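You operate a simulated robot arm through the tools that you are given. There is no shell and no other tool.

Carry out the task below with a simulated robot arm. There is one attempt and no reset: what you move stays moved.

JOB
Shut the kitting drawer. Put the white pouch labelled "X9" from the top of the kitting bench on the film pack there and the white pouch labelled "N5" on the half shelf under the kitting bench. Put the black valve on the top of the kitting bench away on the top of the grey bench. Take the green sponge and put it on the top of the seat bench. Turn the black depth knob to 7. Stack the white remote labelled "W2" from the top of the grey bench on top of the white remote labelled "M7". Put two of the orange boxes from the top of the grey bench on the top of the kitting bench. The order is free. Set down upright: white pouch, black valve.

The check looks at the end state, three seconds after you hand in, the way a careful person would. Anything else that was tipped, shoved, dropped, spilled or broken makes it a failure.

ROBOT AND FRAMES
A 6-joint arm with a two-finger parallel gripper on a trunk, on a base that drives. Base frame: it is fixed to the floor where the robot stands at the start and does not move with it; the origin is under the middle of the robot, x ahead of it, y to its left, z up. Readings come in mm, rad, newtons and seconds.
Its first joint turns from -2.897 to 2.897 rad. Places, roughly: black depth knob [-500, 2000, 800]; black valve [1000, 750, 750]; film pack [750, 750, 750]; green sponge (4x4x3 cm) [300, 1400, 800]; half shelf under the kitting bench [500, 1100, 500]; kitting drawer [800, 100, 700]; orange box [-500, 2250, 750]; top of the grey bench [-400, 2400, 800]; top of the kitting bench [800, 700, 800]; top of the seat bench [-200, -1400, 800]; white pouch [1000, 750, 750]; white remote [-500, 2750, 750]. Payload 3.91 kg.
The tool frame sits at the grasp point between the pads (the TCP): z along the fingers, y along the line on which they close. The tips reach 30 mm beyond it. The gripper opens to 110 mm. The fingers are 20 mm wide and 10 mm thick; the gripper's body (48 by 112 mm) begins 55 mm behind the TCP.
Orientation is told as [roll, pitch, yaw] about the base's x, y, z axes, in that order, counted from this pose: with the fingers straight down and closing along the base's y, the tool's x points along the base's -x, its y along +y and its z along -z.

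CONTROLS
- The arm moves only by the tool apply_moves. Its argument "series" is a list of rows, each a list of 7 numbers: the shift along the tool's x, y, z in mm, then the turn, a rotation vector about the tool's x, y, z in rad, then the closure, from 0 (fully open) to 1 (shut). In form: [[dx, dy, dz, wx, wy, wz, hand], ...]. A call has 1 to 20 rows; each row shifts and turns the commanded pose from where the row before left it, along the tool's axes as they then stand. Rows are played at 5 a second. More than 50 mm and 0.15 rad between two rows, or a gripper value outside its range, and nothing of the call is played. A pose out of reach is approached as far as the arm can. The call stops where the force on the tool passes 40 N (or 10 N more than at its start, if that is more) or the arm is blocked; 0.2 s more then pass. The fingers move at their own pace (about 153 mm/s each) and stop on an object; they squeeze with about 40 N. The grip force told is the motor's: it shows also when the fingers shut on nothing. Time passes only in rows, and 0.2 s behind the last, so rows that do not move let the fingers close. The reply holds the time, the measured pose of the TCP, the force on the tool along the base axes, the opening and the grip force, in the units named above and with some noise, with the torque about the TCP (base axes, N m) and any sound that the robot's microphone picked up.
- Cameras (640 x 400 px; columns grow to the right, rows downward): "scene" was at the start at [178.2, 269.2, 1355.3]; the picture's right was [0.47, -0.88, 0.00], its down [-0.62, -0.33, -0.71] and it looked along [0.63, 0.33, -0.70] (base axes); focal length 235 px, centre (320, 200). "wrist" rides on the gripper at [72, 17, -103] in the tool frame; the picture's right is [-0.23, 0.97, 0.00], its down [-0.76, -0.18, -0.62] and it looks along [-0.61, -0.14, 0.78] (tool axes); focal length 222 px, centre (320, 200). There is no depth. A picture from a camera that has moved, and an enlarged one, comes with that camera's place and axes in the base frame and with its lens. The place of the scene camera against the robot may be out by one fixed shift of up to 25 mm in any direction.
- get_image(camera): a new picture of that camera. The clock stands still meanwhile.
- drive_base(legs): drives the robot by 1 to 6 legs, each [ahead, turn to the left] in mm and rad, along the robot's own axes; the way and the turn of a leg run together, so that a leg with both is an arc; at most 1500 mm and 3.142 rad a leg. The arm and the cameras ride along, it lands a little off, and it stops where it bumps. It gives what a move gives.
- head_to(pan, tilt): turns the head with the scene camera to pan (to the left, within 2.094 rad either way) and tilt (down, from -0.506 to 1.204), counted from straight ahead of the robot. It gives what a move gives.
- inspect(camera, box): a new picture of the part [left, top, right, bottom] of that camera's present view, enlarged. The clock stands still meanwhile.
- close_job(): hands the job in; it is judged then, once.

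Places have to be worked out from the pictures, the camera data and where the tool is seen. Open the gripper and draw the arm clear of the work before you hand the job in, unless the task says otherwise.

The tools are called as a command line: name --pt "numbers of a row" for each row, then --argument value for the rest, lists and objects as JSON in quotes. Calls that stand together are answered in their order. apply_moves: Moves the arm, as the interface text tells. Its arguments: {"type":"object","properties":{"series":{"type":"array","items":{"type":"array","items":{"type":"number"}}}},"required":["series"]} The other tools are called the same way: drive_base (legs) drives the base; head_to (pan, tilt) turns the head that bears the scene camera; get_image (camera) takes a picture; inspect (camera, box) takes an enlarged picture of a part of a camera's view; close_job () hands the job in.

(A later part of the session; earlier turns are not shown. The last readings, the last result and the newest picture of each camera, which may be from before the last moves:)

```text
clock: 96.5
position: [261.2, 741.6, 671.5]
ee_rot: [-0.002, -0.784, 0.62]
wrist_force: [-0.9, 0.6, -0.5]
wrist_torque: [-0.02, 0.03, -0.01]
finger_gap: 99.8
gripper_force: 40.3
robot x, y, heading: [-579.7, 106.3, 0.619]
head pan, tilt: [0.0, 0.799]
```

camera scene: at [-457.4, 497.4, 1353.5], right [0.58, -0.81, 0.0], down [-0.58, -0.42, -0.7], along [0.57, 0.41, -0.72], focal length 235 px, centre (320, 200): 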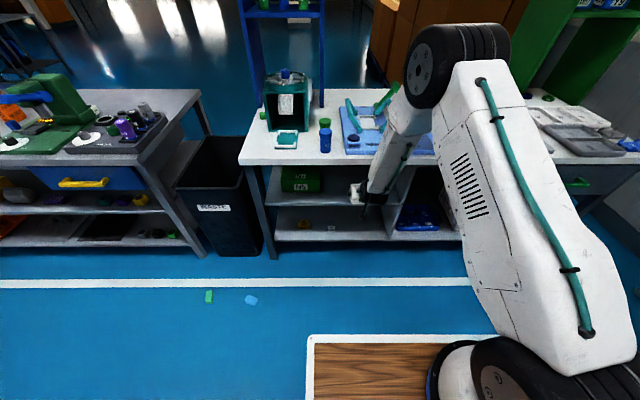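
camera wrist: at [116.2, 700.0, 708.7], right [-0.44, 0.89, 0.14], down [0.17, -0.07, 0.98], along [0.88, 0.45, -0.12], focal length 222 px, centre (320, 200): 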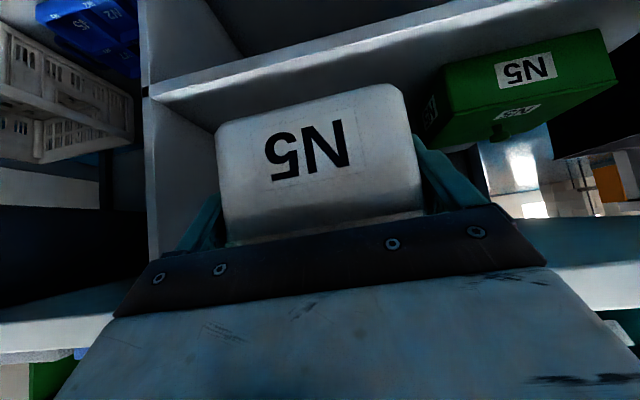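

In reach now with clean orientation. I lower to Z≈600 and check the view.

apply_moves --pt "23 0 23 0 0 0 1" --pt "23 0 23 0 0 0 1"

get_image --camera "wrist"

inspect --camera "scene" --box '[220, 90, 480, 260]'

```text
clock: 97.1
position: [260.3, 743.4, 607.6]
ee_rot: [-0.011, -0.785, 0.621]
wrist_force: [-0.1, -0.2, -0.3]
wrist_torque: [0.01, -0.02, 0.01]
finger_gap: 99.2
gripper_force: 39.8
robot x, y, heading: [-584.4, 105.7, 0.614]
head pan, tilt: [0.0, 0.799]
```

```text
taken
camera wrist: at [148.1, 684.6, 629.7], right [-0.43, 0.89, 0.15], down [0.18, -0.08, 0.98], along [0.88, 0.45, -0.12], focal length 222 px, centre (320, 200)
```

wrist: 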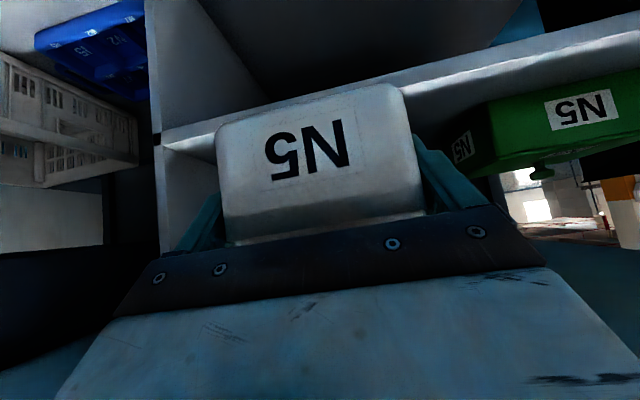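

```text
2.35 times, centred on (350, 175) of scene
camera zoom: at [-570.8, 415.7, 1353.4], right [0.58, -0.81, 0.0], down [-0.58, -0.42, -0.7], along [0.57, 0.41, -0.72], focal length 552 px, centre (249, 259)
```

zoom: 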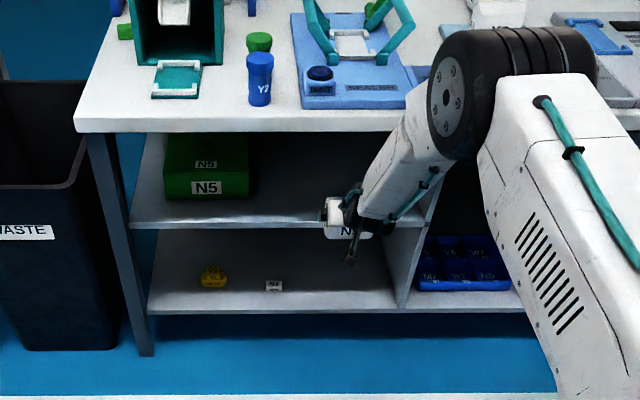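

Shelf edge ≈(U730, Z515); room is free around V 452. I drive 140 mm ahead to bring the pouch over the shelf.

drive_base --legs '[[140, 0]]'

get_image --camera "wrist"

inspect --camera "scene" --box '[200, 130, 440, 290]'

```text
clock: 98.4
position: [373.1, 830.7, 607.0]
ee_rot: [-0.011, -0.781, 0.625]
wrist_force: [0.6, 0.6, -0.3]
wrist_torque: [0.01, 0.01, 0.02]
finger_gap: 99.2
gripper_force: 40.4
robot x, y, heading: [-463.3, 188.0, 0.629]
head pan, tilt: [0.0, 0.799]
```

```text
taken
camera wrist: at [262.0, 770.2, 629.5], right [-0.43, 0.89, 0.15], down [0.18, -0.08, 0.98], along [0.88, 0.45, -0.13], focal length 222 px, centre (320, 200)
```

wrist: 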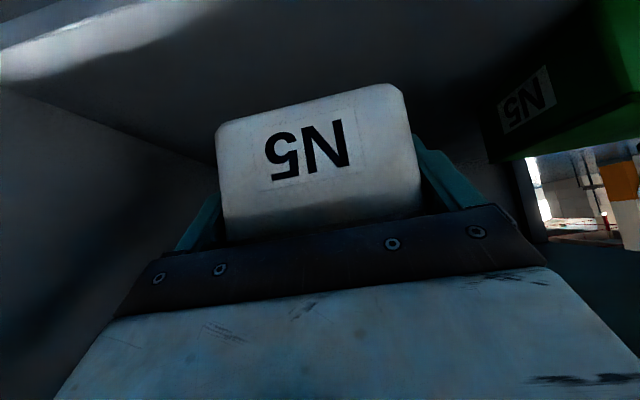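

```text
2.50 times, centred on (320, 210) of scene
camera zoom: at [-455.5, 499.2, 1353.4], right [0.58, -0.81, 0.0], down [-0.58, -0.42, -0.7], along [0.57, 0.41, -0.72], focal length 586 px, centre (320, 175)
```

zoom: 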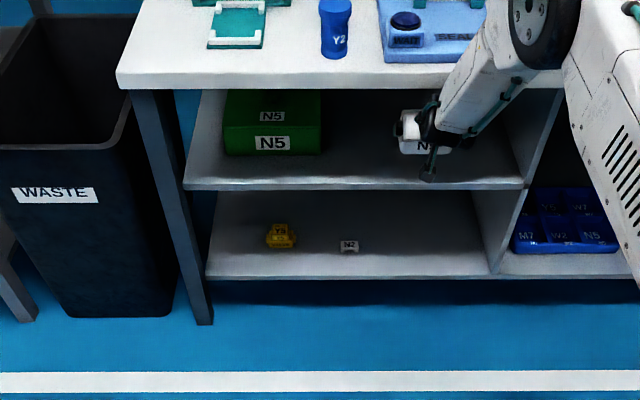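

Pouch is over the shelf with clear room. I lower it and then feel for contact.

apply_moves --pt "14 0 14 0 0 0 1" --pt "10 0 10 0 0 0 1" --pt "2 0 2 0 0 0 1" --pt "1.5 0 1.5 0 0 0 1" --pt "1.5 0 1.5 0 0 0 1" --pt "1.5 0 1.5 0 0 0 1"

```text
clock: 99.8
position: [372.3, 830.2, 564.7]
ee_rot: [-0.011, -0.784, 0.625]
wrist_force: [0.1, -0.4, -1.3]
wrist_torque: [0.0, -0.03, -0.02]
finger_gap: 99.7
gripper_force: 40.2
robot x, y, heading: [-461.9, 188.8, 0.623]
head pan, tilt: [0.0, 0.799]
```

apply_moves --pt "1.4 0 1.4 0 0 0 1" --pt "1.4 0 1.4 0 0 0 1" --pt "1.4 0 1.4 0 0 0 1" --pt "1.4 0 1.4 0 0 0 1" --pt "1.4 0 1.4 0 0 0 1"

```text
clock: 101.0
position: [372.3, 829.9, 555.1]
ee_rot: [-0.012, -0.782, 0.624]
wrist_force: [-1.0, 0.8, -1.3]
wrist_torque: [-0.03, -0.01, -0.01]
finger_gap: 99.5
gripper_force: 39.7
robot x, y, heading: [-464.9, 189.4, 0.618]
head pan, tilt: [0.0, 0.799]
```

No contact yet at 555; I keep lowering in small steps.

apply_moves --pt "1.2 0 1.2 0 0 0 1" --pt "1.2 0 1.2 0 0 0 1" --pt "1.2 0 1.2 0 0 0 1" --pt "1.2 0 1.2 0 0 0 1"

inspect --camera "scene" --box '[280, 160, 420, 240]'

```text
clock: 102.0
position: [373.6, 829.0, 547.8]
ee_rot: [-0.012, -0.782, 0.623]
wrist_force: [-0.1, 0.0, 1.1]
wrist_torque: [0.03, 0.01, 0.04]
finger_gap: 99.4
gripper_force: 40.6
robot x, y, heading: [-465.3, 186.2, 0.626]
head pan, tilt: [0.0, 0.799]
```

```text
4.57 times, centred on (350, 200) of scene
camera zoom: at [-455.5, 499.2, 1353.4], right [0.58, -0.81, 0.0], down [-0.58, -0.42, -0.7], along [0.57, 0.41, -0.72], focal length 1072 px, centre (183, 200)
```

zoom: 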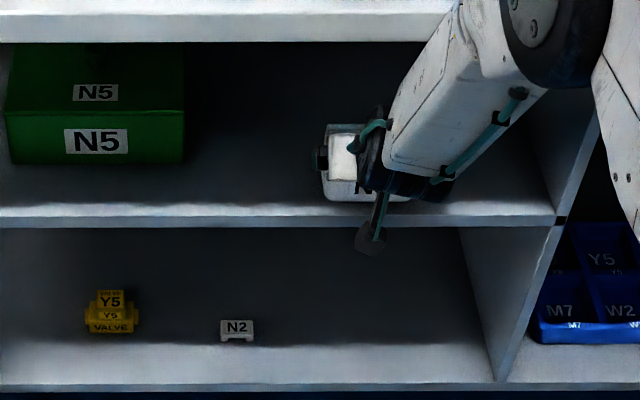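

apply_moves --pt "1.2 0 1.2 0 0 0 1" --pt "1.2 0 1.2 0 0 0 1" --pt "1.2 0 1.2 0 0 0 1" --pt "1.2 0 1.2 0 0 0 1"

```text
clock: 103.0
position: [373.0, 829.3, 541.3]
ee_rot: [-0.013, -0.783, 0.624]
wrist_force: [-0.1, -0.2, 1.6]
wrist_torque: [0.1, 0.0, 0.01]
finger_gap: 99.5
gripper_force: 40.3
robot x, y, heading: [-461.6, 193.4, 0.625]
head pan, tilt: [0.0, 0.799]
```

The reading hints at first touch (1.6 N, some torque). A bit more.

apply_moves --pt "0.8 0 0.8 0 0 0 1" --pt "0.8 0 0.8 0 0 0 1"

```text
clock: 103.6
position: [373.3, 830.1, 540.5]
ee_rot: [-0.012, -0.785, 0.624]
wrist_force: [0.8, -2.1, 13.7]
wrist_torque: [0.81, 0.03, -0.03]
finger_gap: 99.5
gripper_force: 39.6
robot x, y, heading: [-468.1, 189.2, 0.622]
head pan, tilt: [0.0, 0.799]
```

Touch-down (14 N). I open the fingers and withdraw along the tool axis, then back the base off.

apply_moves --pt "0 0 0 0 0 0 0.5" --pt "0 0 0 0 0 0 0" --pt "0 0 0 0 0 0 0" --pt "0 0 -15 0 0 0 0" --pt "0 0 -30 0 0 0 0" --pt "0 0 -40 0 0 0 0"

get_image --camera "wrist"

```text
clock: 105.0
position: [315.7, 806.6, 598.3]
ee_rot: [-0.019, -0.778, 0.625]
wrist_force: [0.9, 0.0, -0.3]
wrist_torque: [0.0, -0.04, 0.03]
finger_gap: 109.8
gripper_force: 0.1
out of reach, approached as far as the arm can: row 5, 6
robot x, y, heading: [-467.0, 191.0, 0.624]
head pan, tilt: [0.0, 0.799]
```

```text
taken
camera wrist: at [203.8, 748.5, 620.7], right [-0.43, 0.89, 0.15], down [0.18, -0.07, 0.98], along [0.89, 0.45, -0.13], focal length 222 px, centre (320, 200)
```

wrist: 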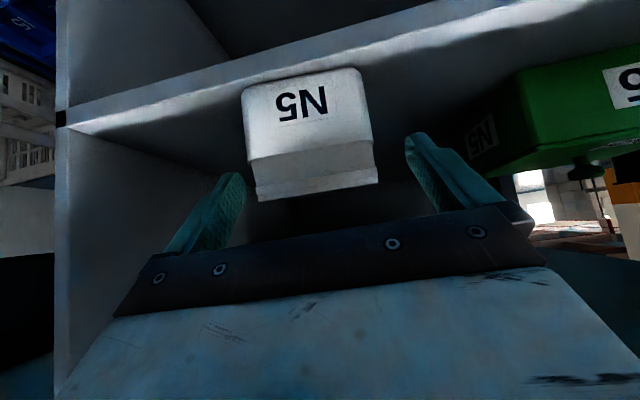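

N5 stands on the shelf. I back off and bring the arm up to a vertical-tool carry pose.

drive_base --legs '[[-120, 0]]'

apply_moves --pt "0 0 -10 0 0.13 0 0" --pt "-20 0 -20 0 0.13 0 0" --pt "-20 0 -25 0 0.13 0 0" --pt "-15 0 -30 0 0.13 0 0" --pt "-10 0 -40 0 0.13 0 0" --pt "0 0 -45 0 0.128 0 0" --pt "0 0 -48 0 0 0 0" --pt "0 0 -48 0 0 0 0" --pt "0 0 -48 0 0 0 0" --pt "0 0 -48 0 0 0 0" --pt "0 0 -48 0 0 0 0"

inspect --camera "scene" --box '[220, 120, 460, 270]'

```text
clock: 106.3
position: [219.9, 741.1, 598.8]
ee_rot: [-0.02, -0.781, 0.625]
wrist_force: [0.0, 0.6, -0.8]
wrist_torque: [-0.04, 0.01, 0.01]
finger_gap: 109.8
gripper_force: 0.0
robot x, y, heading: [-561.2, 123.1, 0.625]
head pan, tilt: [0.0, 0.799]
```

```text
clock: 108.7
position: [175.9, 718.6, 993.0]
ee_rot: [-0.061, -0.119, 0.594]
wrist_force: [0.5, 0.2, 0.1]
wrist_torque: [0.02, 0.08, 0.05]
finger_gap: 110.0
gripper_force: 0.0
out of reach, approached as far as the arm can: row 2, 3
robot x, y, heading: [-560.4, 121.3, 0.627]
head pan, tilt: [0.0, 0.799]
```

```text
2.67 times, centred on (340, 195) of scene
camera zoom: at [-549.8, 431.7, 1353.3], right [0.58, -0.81, 0.0], down [-0.58, -0.42, -0.7], along [0.57, 0.41, -0.72], focal length 626 px, centre (267, 213)
```

zoom: 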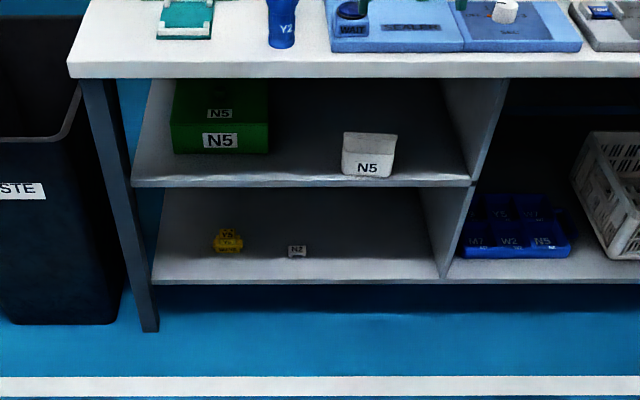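

N5 upright on the half shelf. I straighten the tool, retract it, then drive to the bench centre for the valve.

apply_moves --pt "0 0 -20 -0.065 0.117 -0.04 0" --pt "45 -9 -15 0 0 0 0" --pt "45 -9 -15 0 0 0 0" --pt "45 -9 -15 0 0 0 0" --pt "45 -9 -15 0 0 0 0" --pt "45 -9 -10 0 0 0 0" --pt "45 -9 0 0 0 0 0"

drive_base --legs '[[0, -0.717], [643, 0], [0, 0.715]]'

get_image --camera "scene"

```text
clock: 110.3
position: [-14.0, 519.7, 1083.9]
ee_rot: [0.001, -0.004, 0.628]
wrist_force: [0.2, -0.1, 0.1]
wrist_torque: [-0.01, 0.05, 0.04]
finger_gap: 110.0
gripper_force: 0.1
robot x, y, heading: [-558.0, 122.2, 0.618]
head pan, tilt: [0.0, 0.799]
```

```text
clock: 117.6
position: [620.5, 484.6, 1084.4]
ee_rot: [0.001, -0.004, 0.65]
wrist_force: [0.5, 0.6, 0.3]
wrist_torque: [-0.02, -0.05, 0.0]
finger_gap: 109.9
gripper_force: 0.1
robot x, y, heading: [83.8, 76.1, 0.643]
head pan, tilt: [0.0, 0.799]
```

```text
taken
camera scene: at [85.2, 386.7, 1353.4], right [0.6, -0.8, 0.0], down [-0.57, -0.43, -0.7], along [0.56, 0.42, -0.72], focal length 235 px, centre (320, 200)
```

scene: 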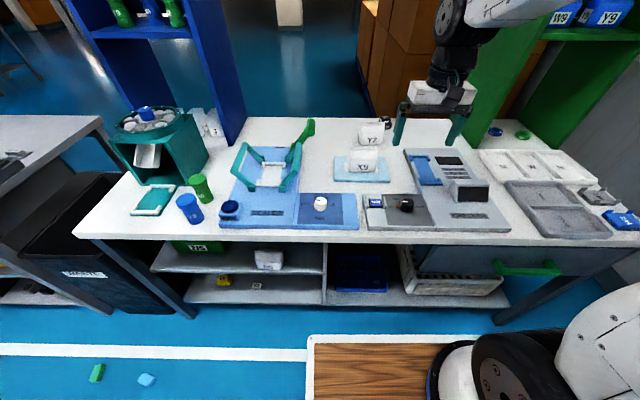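

Now straighten slightly and drive ahead 235 mm to reach the valve.

drive_base --legs '[[0, -0.027], [238, 0]]'

apply_moves --pt "-45 -6 0 0 0 0 0" --pt "-45 -6 0 0 0 0 0" --pt "-45 -6 0 0 0 0 0" --pt "-45 -6 0 0 0 0 0" --pt "-45 -6 0 0 0 0 0"

get_image --camera "wrist"

```text
clock: 119.7
position: [826.0, 609.5, 1084.2]
ee_rot: [0.003, -0.005, 0.622]
wrist_force: [0.4, -0.3, 0.6]
wrist_torque: [-0.02, 0.0, 0.0]
finger_gap: 110.3
gripper_force: 0.0
robot x, y, heading: [277.7, 215.0, 0.622]
head pan, tilt: [0.0, 0.799]
```

```text
clock: 120.9
position: [1029.6, 717.1, 1086.8]
ee_rot: [0.002, -0.006, 0.623]
wrist_force: [-1.1, -0.3, 0.5]
wrist_torque: [0.01, -0.03, 0.02]
finger_gap: 110.2
gripper_force: 0.1
robot x, y, heading: [275.7, 217.1, 0.615]
head pan, tilt: [0.0, 0.799]
```

```text
taken
camera wrist: at [961.6, 687.2, 1190.1], right [-0.38, 0.92, 0.0], down [0.72, 0.3, 0.63], along [0.58, 0.24, -0.78], focal length 222 px, centre (320, 200)
```

wrist: 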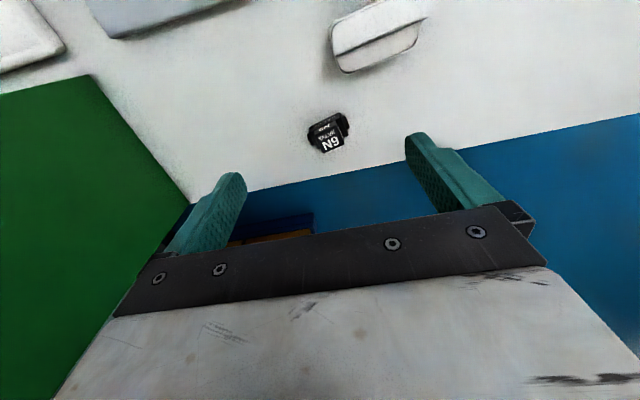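

inspect --camera "wrist" --box '[280, 90, 380, 165]'

inspect --camera "scene" --box '[330, 110, 450, 200]'

```text
5.33 times, centred on (330, 128) of wrist
camera zoom: at [961.6, 687.2, 1190.1], right [-0.38, 0.92, 0.0], down [0.72, 0.3, 0.63], along [0.58, 0.24, -0.78], focal length 1185 px, centre (267, 587)
```

zoom: 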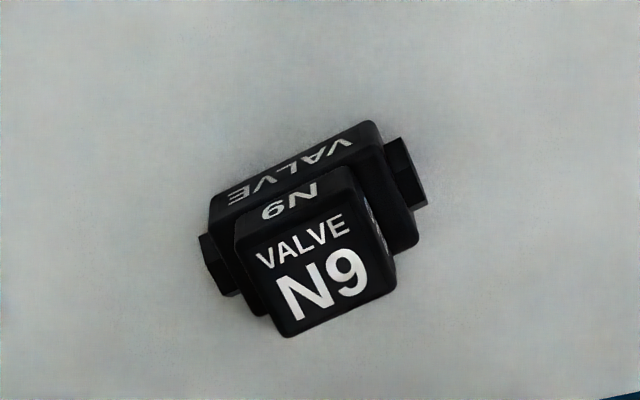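

```text
4.44 times, centred on (390, 155) of scene
camera zoom: at [287.6, 524.3, 1353.5], right [0.58, -0.81, 0.0], down [-0.58, -0.42, -0.7], along [0.57, 0.4, -0.72], focal length 1043 px, centre (9, 400)
```

zoom: 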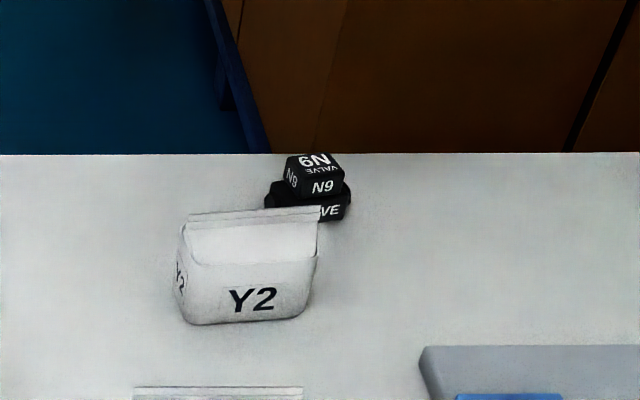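

Valve N9: centre ≈(1329.5,−20), its long axis turned ~0.19 rad off the bench axis. I rotate the tool to close across its short side and move above it.

apply_moves --pt "0 0 10 0 0 0.138 0" --pt "0 0 10 0 0 0.138 0" --pt "0 0 10 0 0 0.138 0" --pt "0 0 10 0 0 0.138 0" --pt "0 0 10 0 0 0.138 0" --pt "0 0 10 0 0 0.138 0" --pt "0 0 10 0 0 0.138 0" --pt "0 0 10 0 0 0.138 0" --pt "0 0 0 0 0 0.138 0" --pt "0 0 0 0 0 0.138 0" --pt "-8 36 0 0 0 0 0" --pt "-8 36 0 0 0 0 0"

get_image --camera "wrist"

```text
clock: 123.5
position: [1083.0, 754.5, 1005.3]
ee_rot: [0.005, 0.002, -0.759]
wrist_force: [-0.7, 0.3, 0.8]
wrist_torque: [0.01, 0.02, 0.01]
finger_gap: 109.9
gripper_force: 0.0
robot x, y, heading: [278.2, 216.4, 0.619]
head pan, tilt: [0.0, 0.799]
```

```text
taken
camera wrist: at [1042.9, 815.1, 1109.1], right [0.83, 0.55, 0.0], down [0.43, -0.66, 0.62], along [0.34, -0.52, -0.78], focal length 222 px, centre (320, 200)
```

wrist: 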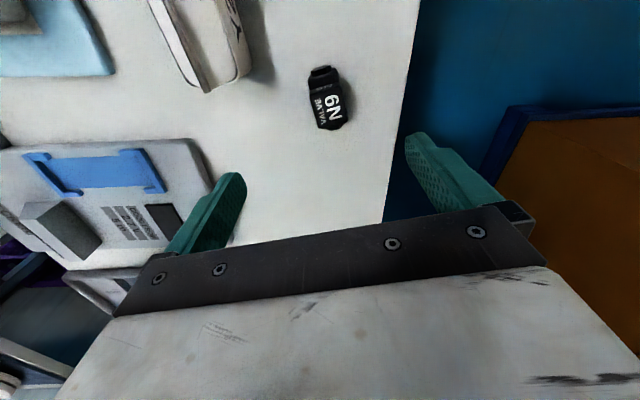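

inspect --camera "wrist" --box '[280, 55, 380, 145]'

```text
4.44 times, centred on (330, 100) of wrist
camera zoom: at [1042.9, 815.1, 1109.1], right [0.83, 0.55, 0.0], down [0.43, -0.66, 0.62], along [0.34, -0.52, -0.78], focal length 987 px, centre (276, 644)
```

zoom: 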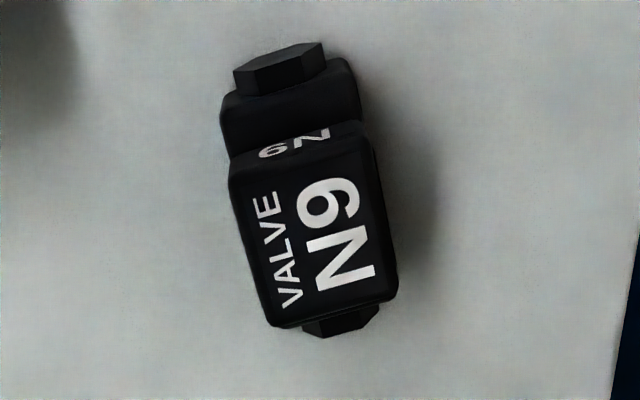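

Centre ≈(1329,−18). I correct ~9 mm outward and descend partway.

apply_moves --pt "-2 9.5 0 0 0 0 0" --pt "0 0 35 0 0 0 0" --pt "0 0 35 0 0 0 0" --pt "0 0 25 0 0 0 0"

get_image --camera "wrist"

```text
clock: 124.5
position: [1095.5, 763.0, 910.5]
ee_rot: [0.004, 0.002, -0.758]
wrist_force: [-0.6, 0.0, 0.4]
wrist_torque: [0.01, -0.02, -0.03]
finger_gap: 110.2
gripper_force: 0.1
robot x, y, heading: [280.7, 213.4, 0.623]
head pan, tilt: [0.0, 0.799]
```

```text
taken
camera wrist: at [1053.5, 822.9, 1013.8], right [0.83, 0.55, 0.0], down [0.43, -0.66, 0.62], along [0.34, -0.52, -0.78], focal length 222 px, centre (320, 200)
```

wrist: 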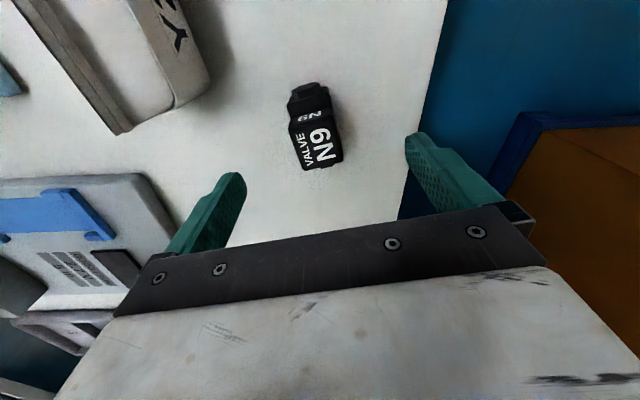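

Aligned within 5 mm; I correct, descend to z≈838, and close.

apply_moves --pt "-2 -5 0 0 0 0 0" --pt "0 0 30 0 0 0 0" --pt "0 0 25 0 0 0 0" --pt "0 0 17 0 0 0 0" --pt "0 0 0 0 0 0 1" --pt "0 0 0 0 0 0 1" --pt "0 0 0 0 0 0 1" --pt "0 0 0 0 0 0 1"

get_image --camera "wrist"

```text
clock: 126.3
position: [1091.4, 758.7, 837.2]
ee_rot: [0.005, 0.001, -0.758]
wrist_force: [0.0, 0.4, 0.1]
wrist_torque: [-0.07, -0.02, 0.0]
finger_gap: 35.9
gripper_force: 40.2
robot x, y, heading: [279.5, 215.3, 0.616]
head pan, tilt: [0.0, 0.799]
```

```text
taken
camera wrist: at [1050.2, 819.0, 942.1], right [0.83, 0.55, 0.0], down [0.43, -0.66, 0.62], along [0.34, -0.52, -0.78], focal length 222 px, centre (320, 200)
```

wrist: 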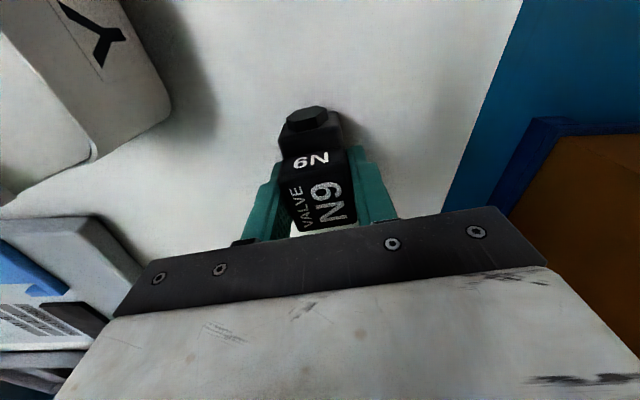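

The valve is held (36 mm). I lift it, draw it back, and then back the base away from the bench.

apply_moves --pt "0 0 -40 0 0 0 1" --pt "0 0 -48 0 0 0 1" --pt "0 0 -48 0 0 0 1" --pt "0 0 -48 0 0 0 1" --pt "0 0 -48 0 0 0 1" --pt "9 -47 0 0 0 0 1" --pt "9 -47 0 0 0 0 1" --pt "9 -47 0 0 0 0 1" --pt "9 -47 0 0 0 0 1" --pt "9 -47 0 0 0 0 1" --pt "9 -47 0 0 0 0 1" --pt "9 -40 0 0 0 0 1"

drive_base --legs '[[-330, 0], [0, 1.57]]'

head_to --pan -0.2 --tilt 0.45

get_image --camera "scene"

```text
clock: 128.9
position: [829.8, 572.4, 1069.0]
ee_rot: [0.004, 0.002, -0.757]
wrist_force: [0.5, 1.0, -2.3]
wrist_torque: [-0.07, 0.05, 0.04]
finger_gap: 35.9
gripper_force: 40.3
robot x, y, heading: [279.6, 213.8, 0.62]
head pan, tilt: [0.0, 0.799]
```

```text
clock: 135.1
position: [-380.8, 552.7, 1070.1]
ee_rot: [0.005, 0.001, 0.858]
wrist_force: [-0.3, 0.2, -1.6]
wrist_torque: [0.04, -0.02, 0.0]
finger_gap: 35.7
gripper_force: 40.5
robot x, y, heading: [1.0, 17.6, 2.235]
head pan, tilt: [0.0, 0.799]
```

```text
clock: 135.9
position: [-379.0, 552.5, 1069.4]
ee_rot: [0.006, 0.0, 0.859]
wrist_force: [0.3, 0.1, -1.0]
wrist_torque: [0.0, -0.01, -0.02]
finger_gap: 35.6
gripper_force: 40.6
robot x, y, heading: [-2.4, 16.5, 2.231]
head pan, tilt: [-0.201, 0.45]
```

```text
taken
camera scene: at [-329.4, 52.5, 1383.8], right [0.89, 0.45, 0.0], down [0.2, -0.39, -0.9], along [-0.4, 0.8, -0.44], focal length 235 px, centre (320, 200)
```

scene: 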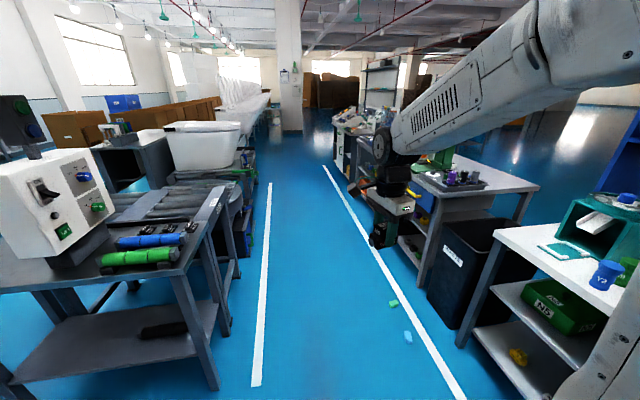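

The aisle runs parallel to the kitting bench (≈2.19 rad). I drive along it towards the grey bench, then turn to face it.

drive_base --legs '[[0, -0.039], [1500, 0], [500, 0], [0, -1.57]]'

head_to --pan 0.0 --tilt 0.65

get_image --camera "scene"

```text
clock: 150.1
position: [-622.4, 2004.5, 1069.8]
ee_rot: [0.006, 0.003, -0.751]
wrist_force: [-0.2, 0.3, -1.3]
wrist_torque: [0.01, 0.01, -0.01]
finger_gap: 35.6
gripper_force: 40.1
robot x, y, heading: [-1173.0, 1641.6, 0.63]
head pan, tilt: [-0.201, 0.45]
```

```text
clock: 150.8
position: [-622.9, 2003.0, 1068.8]
ee_rot: [0.003, 0.001, -0.751]
wrist_force: [-0.4, -0.7, -1.6]
wrist_torque: [0.01, 0.03, 0.02]
finger_gap: 35.8
gripper_force: 39.9
robot x, y, heading: [-1171.3, 1640.8, 0.627]
head pan, tilt: [0.0, 0.649]
```

```text
taken
camera scene: at [-1158.2, 1955.7, 1366.1], right [0.59, -0.81, 0.0], down [-0.49, -0.35, -0.8], along [0.65, 0.47, -0.6], focal length 235 px, centre (320, 200)
```

scene: 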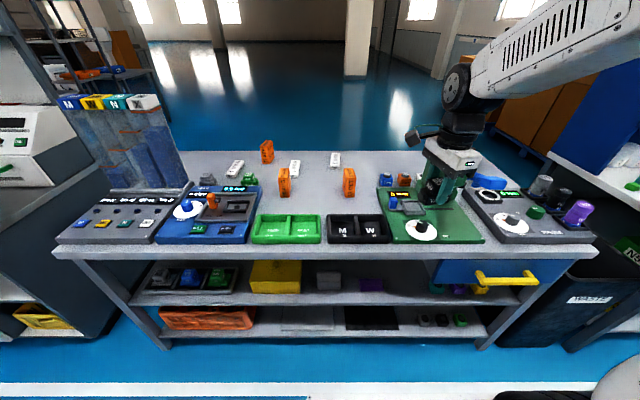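

Facing the grey bench squarely. I zoom in on it.

inspect --camera "scene" --box '[170, 130, 390, 260]'

inspect --camera "scene" --box '[360, 130, 610, 260]'

inspect --camera "scene" --box '[50, 80, 270, 260]'

```text
2.91 times, centred on (280, 195) of scene
camera zoom: at [-1158.2, 1955.7, 1366.1], right [0.59, -0.81, 0.0], down [-0.49, -0.35, -0.8], along [0.65, 0.47, -0.6], focal length 682 px, centre (436, 214)
```

zoom: 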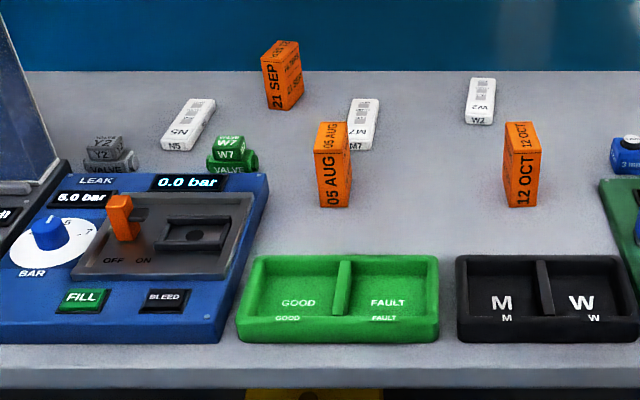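

```text
2.56 times, centred on (485, 195) of scene
camera zoom: at [-1158.2, 1955.7, 1366.1], right [0.59, -0.81, 0.0], down [-0.49, -0.35, -0.8], along [0.65, 0.47, -0.6], focal length 600 px, centre (-102, 213)
```

zoom: 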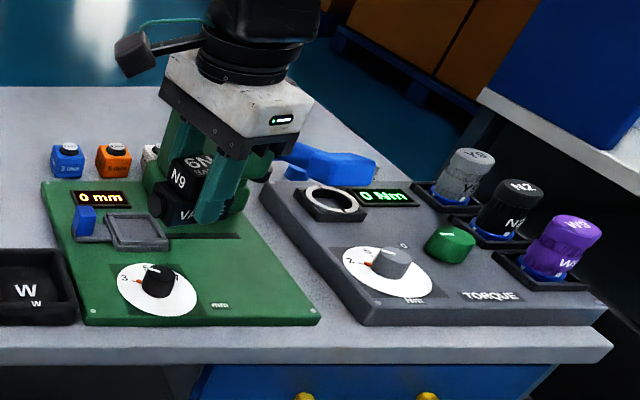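

```text
2.22 times, centred on (160, 170) of scene
camera zoom: at [-1158.2, 1955.7, 1366.1], right [0.59, -0.81, 0.0], down [-0.49, -0.35, -0.8], along [0.65, 0.47, -0.6], focal length 521 px, centre (676, 267)
```

zoom: 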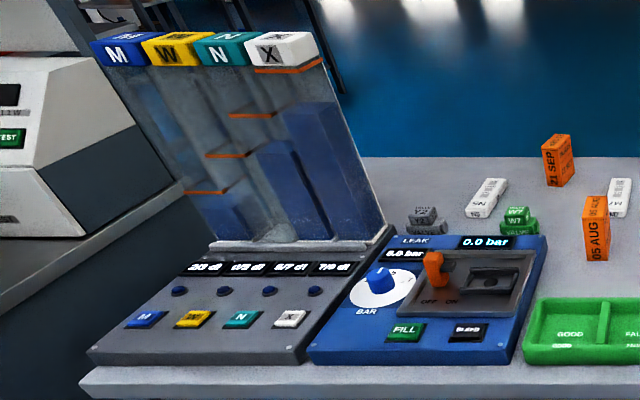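

The board, three boxes (21 SEP, 05 AUG, 12 OCT), remotes N5/M7/W2 are clear. I place the base in front at V≈2230 and roll up to the bench.

drive_base --legs '[[0, 0.965], [259, 0], [0, -0.97], [170, 0]]'

head_to --pan -0.1 --tilt 0.8

get_image --camera "scene"

get_image --camera "wrist"

```text
clock: 158.7
position: [-492.7, 2367.3, 1068.5]
ee_rot: [0.004, 0.002, -0.749]
wrist_force: [-0.9, -0.1, -1.5]
wrist_torque: [0.0, -0.01, -0.04]
finger_gap: 35.5
gripper_force: 39.9
robot x, y, heading: [-1040.9, 2002.9, 0.632]
head pan, tilt: [0.0, 0.649]
```

```text
clock: 159.4
position: [-493.2, 2367.1, 1069.2]
ee_rot: [0.005, 0.002, -0.75]
wrist_force: [-1.2, 0.1, -1.1]
wrist_torque: [-0.01, -0.01, -0.01]
finger_gap: 36.1
gripper_force: 40.3
robot x, y, heading: [-1042.5, 2008.1, 0.629]
head pan, tilt: [-0.099, 0.799]
```

```text
taken
camera scene: at [-1030.6, 2308.6, 1353.4], right [0.51, -0.86, 0.0], down [-0.62, -0.36, -0.7], along [0.6, 0.35, -0.72], focal length 235 px, centre (320, 200)
```

scene: 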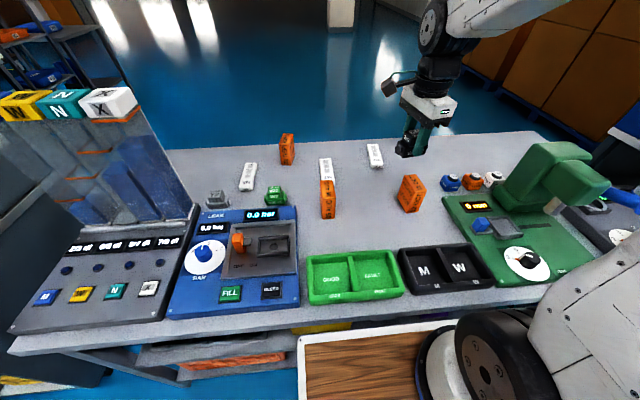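

```text
taken
camera wrist: at [-534.8, 2427.4, 1173.0], right [0.83, 0.56, 0.0], down [0.44, -0.65, 0.62], along [0.35, -0.51, -0.78], focal length 222 px, centre (320, 200)
```

wrist: 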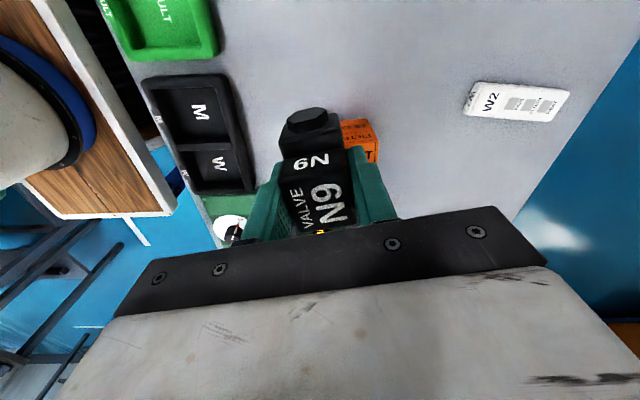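

Bench top in front of the boxes is free around (U950,V2290). I move the valve there and lower it towards the surface.

apply_moves --pt "42 -6 0 0 0 0 1" --pt "41 -6 0 0 0 0 1" --pt "0 0 48 0 0 0 1" --pt "0 0 48 0 0 0 1" --pt "0 0 48 0 0 0 1" --pt "0 0 40 0 0 0 1"

get_image --camera "scene"

get_image --camera "wrist"

```text
clock: 160.8
position: [-560.6, 2417.4, 882.8]
ee_rot: [0.006, -0.002, -0.749]
wrist_force: [-0.4, 0.2, -1.4]
wrist_torque: [0.01, 0.0, -0.01]
finger_gap: 35.7
gripper_force: 39.9
robot x, y, heading: [-1044.2, 2004.2, 0.631]
head pan, tilt: [-0.099, 0.799]
```

```text
taken
camera scene: at [-1031.0, 2308.3, 1353.5], right [0.51, -0.86, 0.0], down [-0.62, -0.36, -0.7], along [0.6, 0.35, -0.72], focal length 235 px, centre (320, 200)
```

scene: 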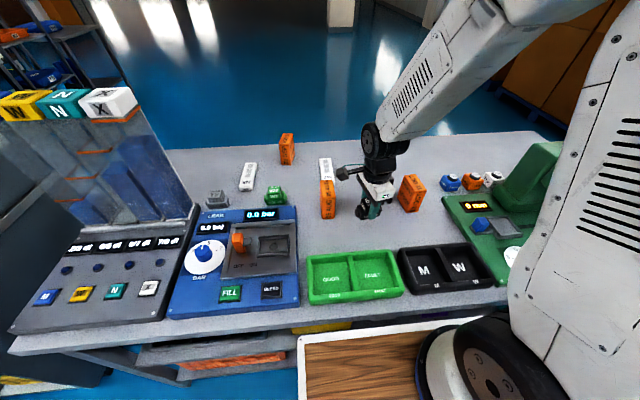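

```text
taken
camera wrist: at [-602.3, 2477.5, 987.2], right [0.83, 0.56, 0.01], down [0.44, -0.65, 0.62], along [0.35, -0.51, -0.78], focal length 222 px, centre (320, 200)
```

wrist: 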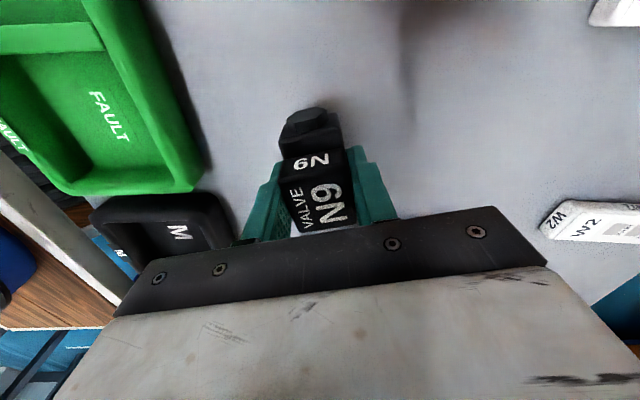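

Position good. I lower to contact gently.

apply_moves --pt "0 0 28 0 0 0 1" --pt "0 0 8 0 0 0 1" --pt "0 0 3 0 0 0 1" --pt "0 0 1.5 0 0 0 1" --pt "0 0 1.5 0 0 0 1" --pt "0 0 1.5 0 0 0 1"

```text
clock: 162.2
position: [-562.0, 2416.6, 840.9]
ee_rot: [0.004, 0.001, -0.747]
wrist_force: [0.0, 0.0, -2.5]
wrist_torque: [0.0, 0.0, -0.01]
finger_gap: 35.7
gripper_force: 39.9
robot x, y, heading: [-1048.2, 2003.1, 0.628]
head pan, tilt: [-0.099, 0.799]
```

apply_moves --pt "0 0 1.2 0 0 0 1" --pt "0 0 1.2 0 0 0 1" --pt "0 0 1.2 0 0 0 1" --pt "0 0 1 0 0 0 1"

```text
clock: 163.2
position: [-562.6, 2415.5, 836.9]
ee_rot: [0.007, 0.003, -0.748]
wrist_force: [-0.1, -0.5, 28.7]
wrist_torque: [-0.44, 0.31, 0.04]
finger_gap: 35.8
gripper_force: 40.0
robot x, y, heading: [-1041.0, 2001.6, 0.633]
head pan, tilt: [-0.099, 0.799]
```

Touch-down. I release with a moderate opening and rise, then look.

apply_moves --pt "0 0 -1.5 0 0 0 1" --pt "0 0 0 0 0 0 0.5" --pt "0 0 0 0 0 0 0.4" --pt "0 0 0 0 0 0 0.4" --pt "0 0 -30 0 0 0 0.4" --pt "0 0 -45 0 0 0 0.4" --pt "0 0 -45 0 0 0 0" --pt "0 0 -45 0 0 0 0" --pt "0 0 -45 0 0 0 0"

get_image --camera "wrist"

inspect --camera "scene" --box '[220, 120, 460, 270]'

inspect --camera "scene" --box '[430, 150, 610, 300]'

```text
clock: 165.2
position: [-560.1, 2416.2, 1051.1]
ee_rot: [0.004, 0.002, -0.748]
wrist_force: [0.8, -0.1, 0.0]
wrist_torque: [0.01, -0.02, 0.01]
finger_gap: 110.1
gripper_force: 0.1
robot x, y, heading: [-1044.1, 2008.1, 0.631]
head pan, tilt: [-0.099, 0.799]
```

```text
taken
camera wrist: at [-601.1, 2477.0, 1154.3], right [0.83, 0.56, 0.0], down [0.44, -0.65, 0.62], along [0.35, -0.51, -0.78], focal length 222 px, centre (320, 200)
```

wrist: 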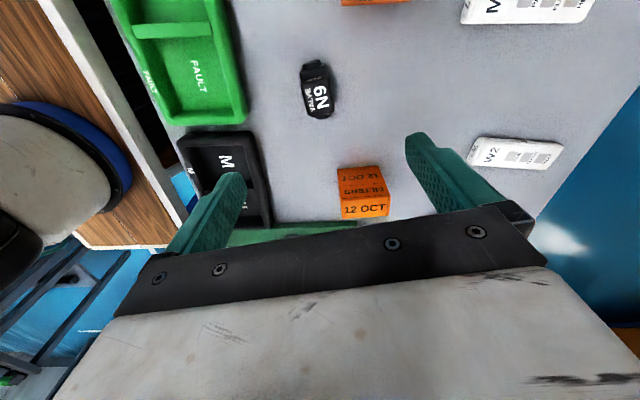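

```text
2.67 times, centred on (340, 195) of scene
camera zoom: at [-1030.4, 2308.8, 1353.4], right [0.51, -0.86, 0.0], down [-0.62, -0.36, -0.7], along [0.6, 0.35, -0.72], focal length 626 px, centre (267, 213)
```

zoom: 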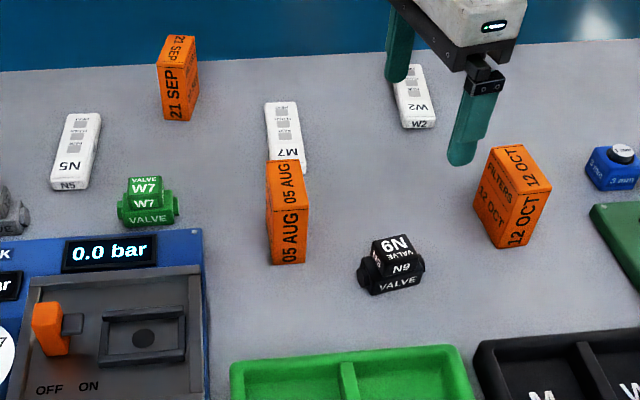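

```text
2.67 times, centred on (520, 225) of scene
camera zoom: at [-1030.4, 2308.8, 1353.4], right [0.51, -0.86, 0.0], down [-0.62, -0.36, -0.7], along [0.6, 0.35, -0.72], focal length 626 px, centre (-213, 133)
```

zoom: 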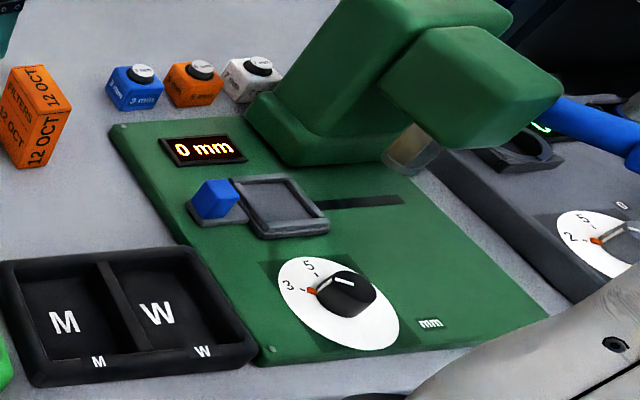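

The valve stands well. For the remotes I turn the tool back to close along V, then move to look at W2 from above.

apply_moves --pt "0 0 0 0 0 -0.138 0" --pt "0 0 0 0 0 -0.138 0" --pt "0 0 0 0 0 -0.138 0" --pt "0 0 0 0 0 -0.138 0" --pt "0 0 0 0 0 -0.138 0" --pt "0 0 0 0 0 -0.138 0" --pt "0 0 0 0 0 -0.138 0" --pt "0 0 0 0 0 -0.138 0" --pt "0 0 0 0 0 -0.138 0" --pt "0 0 0 0 0 -0.132 0" --pt "-42 -18 0 0 0 0 0" --pt "-42 -18 0 0 0 0 0" --pt "-42 -18 0 0 0 0 0" --pt "-42 -18 0 0 0 0 0" --pt "-42 -18 0 0 0 0 0"

get_image --camera "wrist"

inspect --camera "wrist" --box '[240, 80, 440, 205]'

```text
clock: 168.4
position: [-337.9, 2466.6, 1050.8]
ee_rot: [0.0, -0.005, 0.629]
wrist_force: [-0.7, -0.2, 0.6]
wrist_torque: [0.02, 0.01, 0.01]
finger_gap: 109.8
gripper_force: 0.0
robot x, y, heading: [-1042.3, 2006.6, 0.632]
head pan, tilt: [-0.099, 0.799]
```

```text
taken
camera wrist: at [-407.1, 2436.2, 1152.8], right [-0.39, 0.92, 0.0], down [0.72, 0.3, 0.63], along [0.58, 0.24, -0.78], focal length 222 px, centre (320, 200)
```

wrist: 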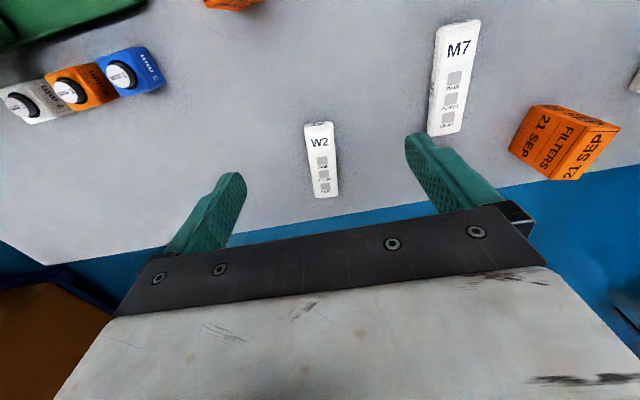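

```text
3.20 times, centred on (340, 142) of wrist
camera zoom: at [-407.1, 2436.2, 1152.8], right [-0.39, 0.92, 0.0], down [0.72, 0.3, 0.63], along [0.58, 0.24, -0.78], focal length 711 px, centre (256, 384)
```

zoom: 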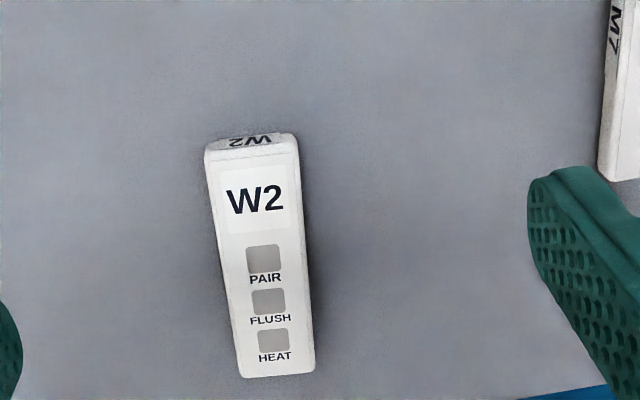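

W2 remote: centre ≈(1278,2181), yaw −0.107; M7: centre ≈(1194.5,2378), yaw ≈0. I go above W2, align, and descend partway.

apply_moves --pt "-39 -7 0 0 0 0.114 0" --pt "-38 -3 0 0 0 0 0" --pt "-38 -3 0 0 0 0 0" --pt "0 0 45 0 0 0 0" --pt "0 0 45 0 0 0 0" --pt "0 0 45 0 0 0 0"

get_image --camera "wrist"

```text
clock: 169.8
position: [-236.6, 2515.6, 913.1]
ee_rot: [0.004, -0.006, 0.51]
wrist_force: [-1.6, -0.4, -0.5]
wrist_torque: [0.0, -0.03, 0.01]
finger_gap: 109.9
gripper_force: 0.0
robot x, y, heading: [-1041.1, 2004.1, 0.63]
head pan, tilt: [-0.099, 0.799]
```

```text
taken
camera wrist: at [-308.0, 2493.5, 1016.3], right [-0.28, 0.96, 0.0], down [0.75, 0.21, 0.63], along [0.6, 0.18, -0.78], focal length 222 px, centre (320, 200)
```

wrist: 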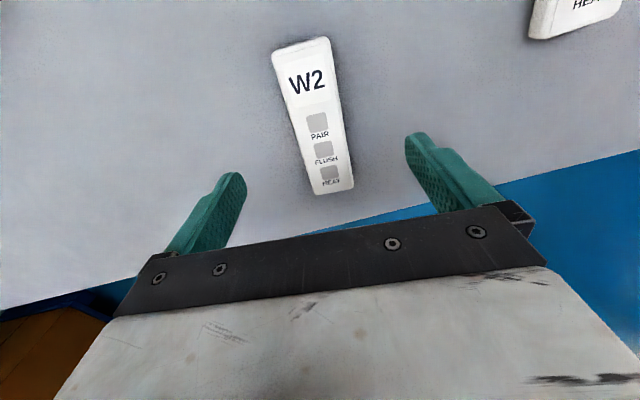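

Almost perfect alignment; I descend to z≈833 and grip.

apply_moves --pt "-5 -1 0 0 0 0.02 0" --pt "0 0 40 0 0 0 0" --pt "0 0 28 0 0 0 0" --pt "0 0 6 0 0 0 0" --pt "0 0 5 0 0 0 0" --pt "0 0 0 0 0 0 1" --pt "0 0 0 0 0 0 1" --pt "0 0 0 0 0 0 1" --pt "0 0 0 0 0 0 1"

get_image --camera "wrist"

```text
clock: 171.8
position: [-228.8, 2515.7, 834.0]
ee_rot: [0.003, -0.004, 0.493]
wrist_force: [0.2, 0.2, 0.0]
wrist_torque: [-0.08, 0.04, 0.04]
finger_gap: 45.4
gripper_force: 40.5
robot x, y, heading: [-1044.3, 2006.4, 0.63]
head pan, tilt: [-0.099, 0.799]
```

```text
taken
camera wrist: at [-301.7, 2496.1, 937.9], right [-0.26, 0.97, 0.0], down [0.75, 0.2, 0.63], along [0.6, 0.16, -0.78], focal length 222 px, centre (320, 200)
```

wrist: 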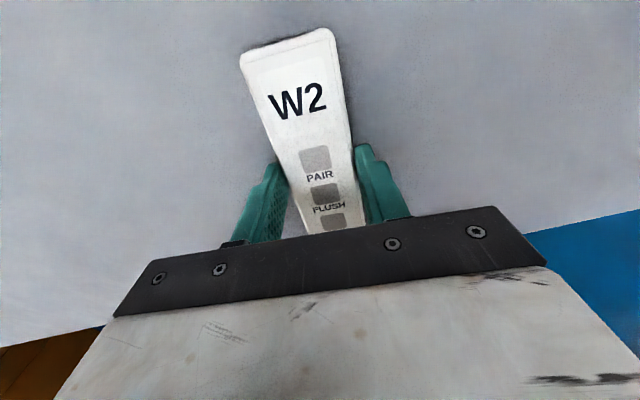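

W2 gripped. I lift it, align its yaw with M7 and bring it above M7.

apply_moves --pt "0 0 -40 0 0 0 1" --pt "0 0 -45 0 0 0 1" --pt "0 0 -40 0 0 0 1" --pt "0 0 0 0 0 -0.134 1" --pt "17 40 0 0 0 0 1" --pt "17 40 0 0 0 0 1" --pt "17 40 0 0 0 0 1" --pt "17 40 0 0 0 0 1" --pt "16.5 40 0 0 0 0 1" --pt "0 0 0 0 0 0 1"

get_image --camera "wrist"

inspect --camera "scene" --box '[220, 120, 460, 270]'

```text
clock: 174.0
position: [-409.1, 2631.0, 965.4]
ee_rot: [0.001, -0.004, 0.625]
wrist_force: [0.7, 0.6, -0.1]
wrist_torque: [-0.01, 0.0, 0.0]
finger_gap: 45.3
gripper_force: 40.2
robot x, y, heading: [-1041.3, 2007.1, 0.628]
head pan, tilt: [-0.099, 0.799]
```

```text
taken
camera wrist: at [-479.3, 2599.9, 1067.5], right [-0.39, 0.92, 0.0], down [0.72, 0.3, 0.63], along [0.58, 0.24, -0.78], focal length 222 px, centre (320, 200)
```

wrist: 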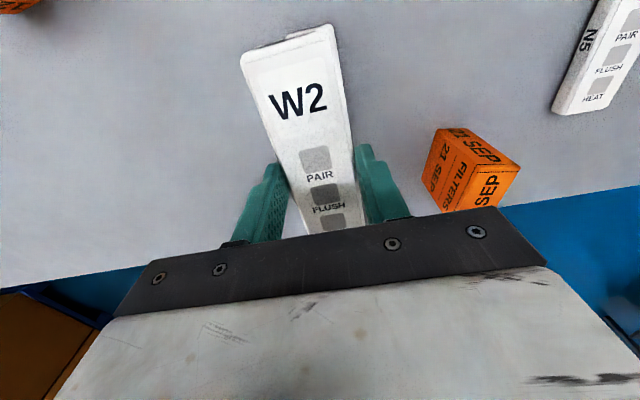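

```text
2.67 times, centred on (340, 195) of scene
camera zoom: at [-1030.6, 2308.6, 1353.4], right [0.51, -0.86, 0.0], down [-0.62, -0.36, -0.7], along [0.6, 0.35, -0.72], focal length 626 px, centre (267, 213)
```

zoom: 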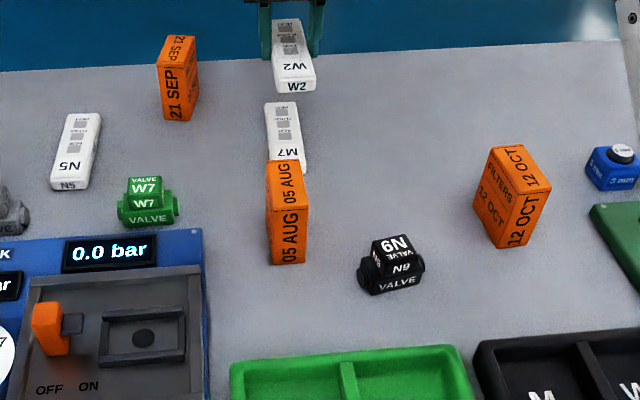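

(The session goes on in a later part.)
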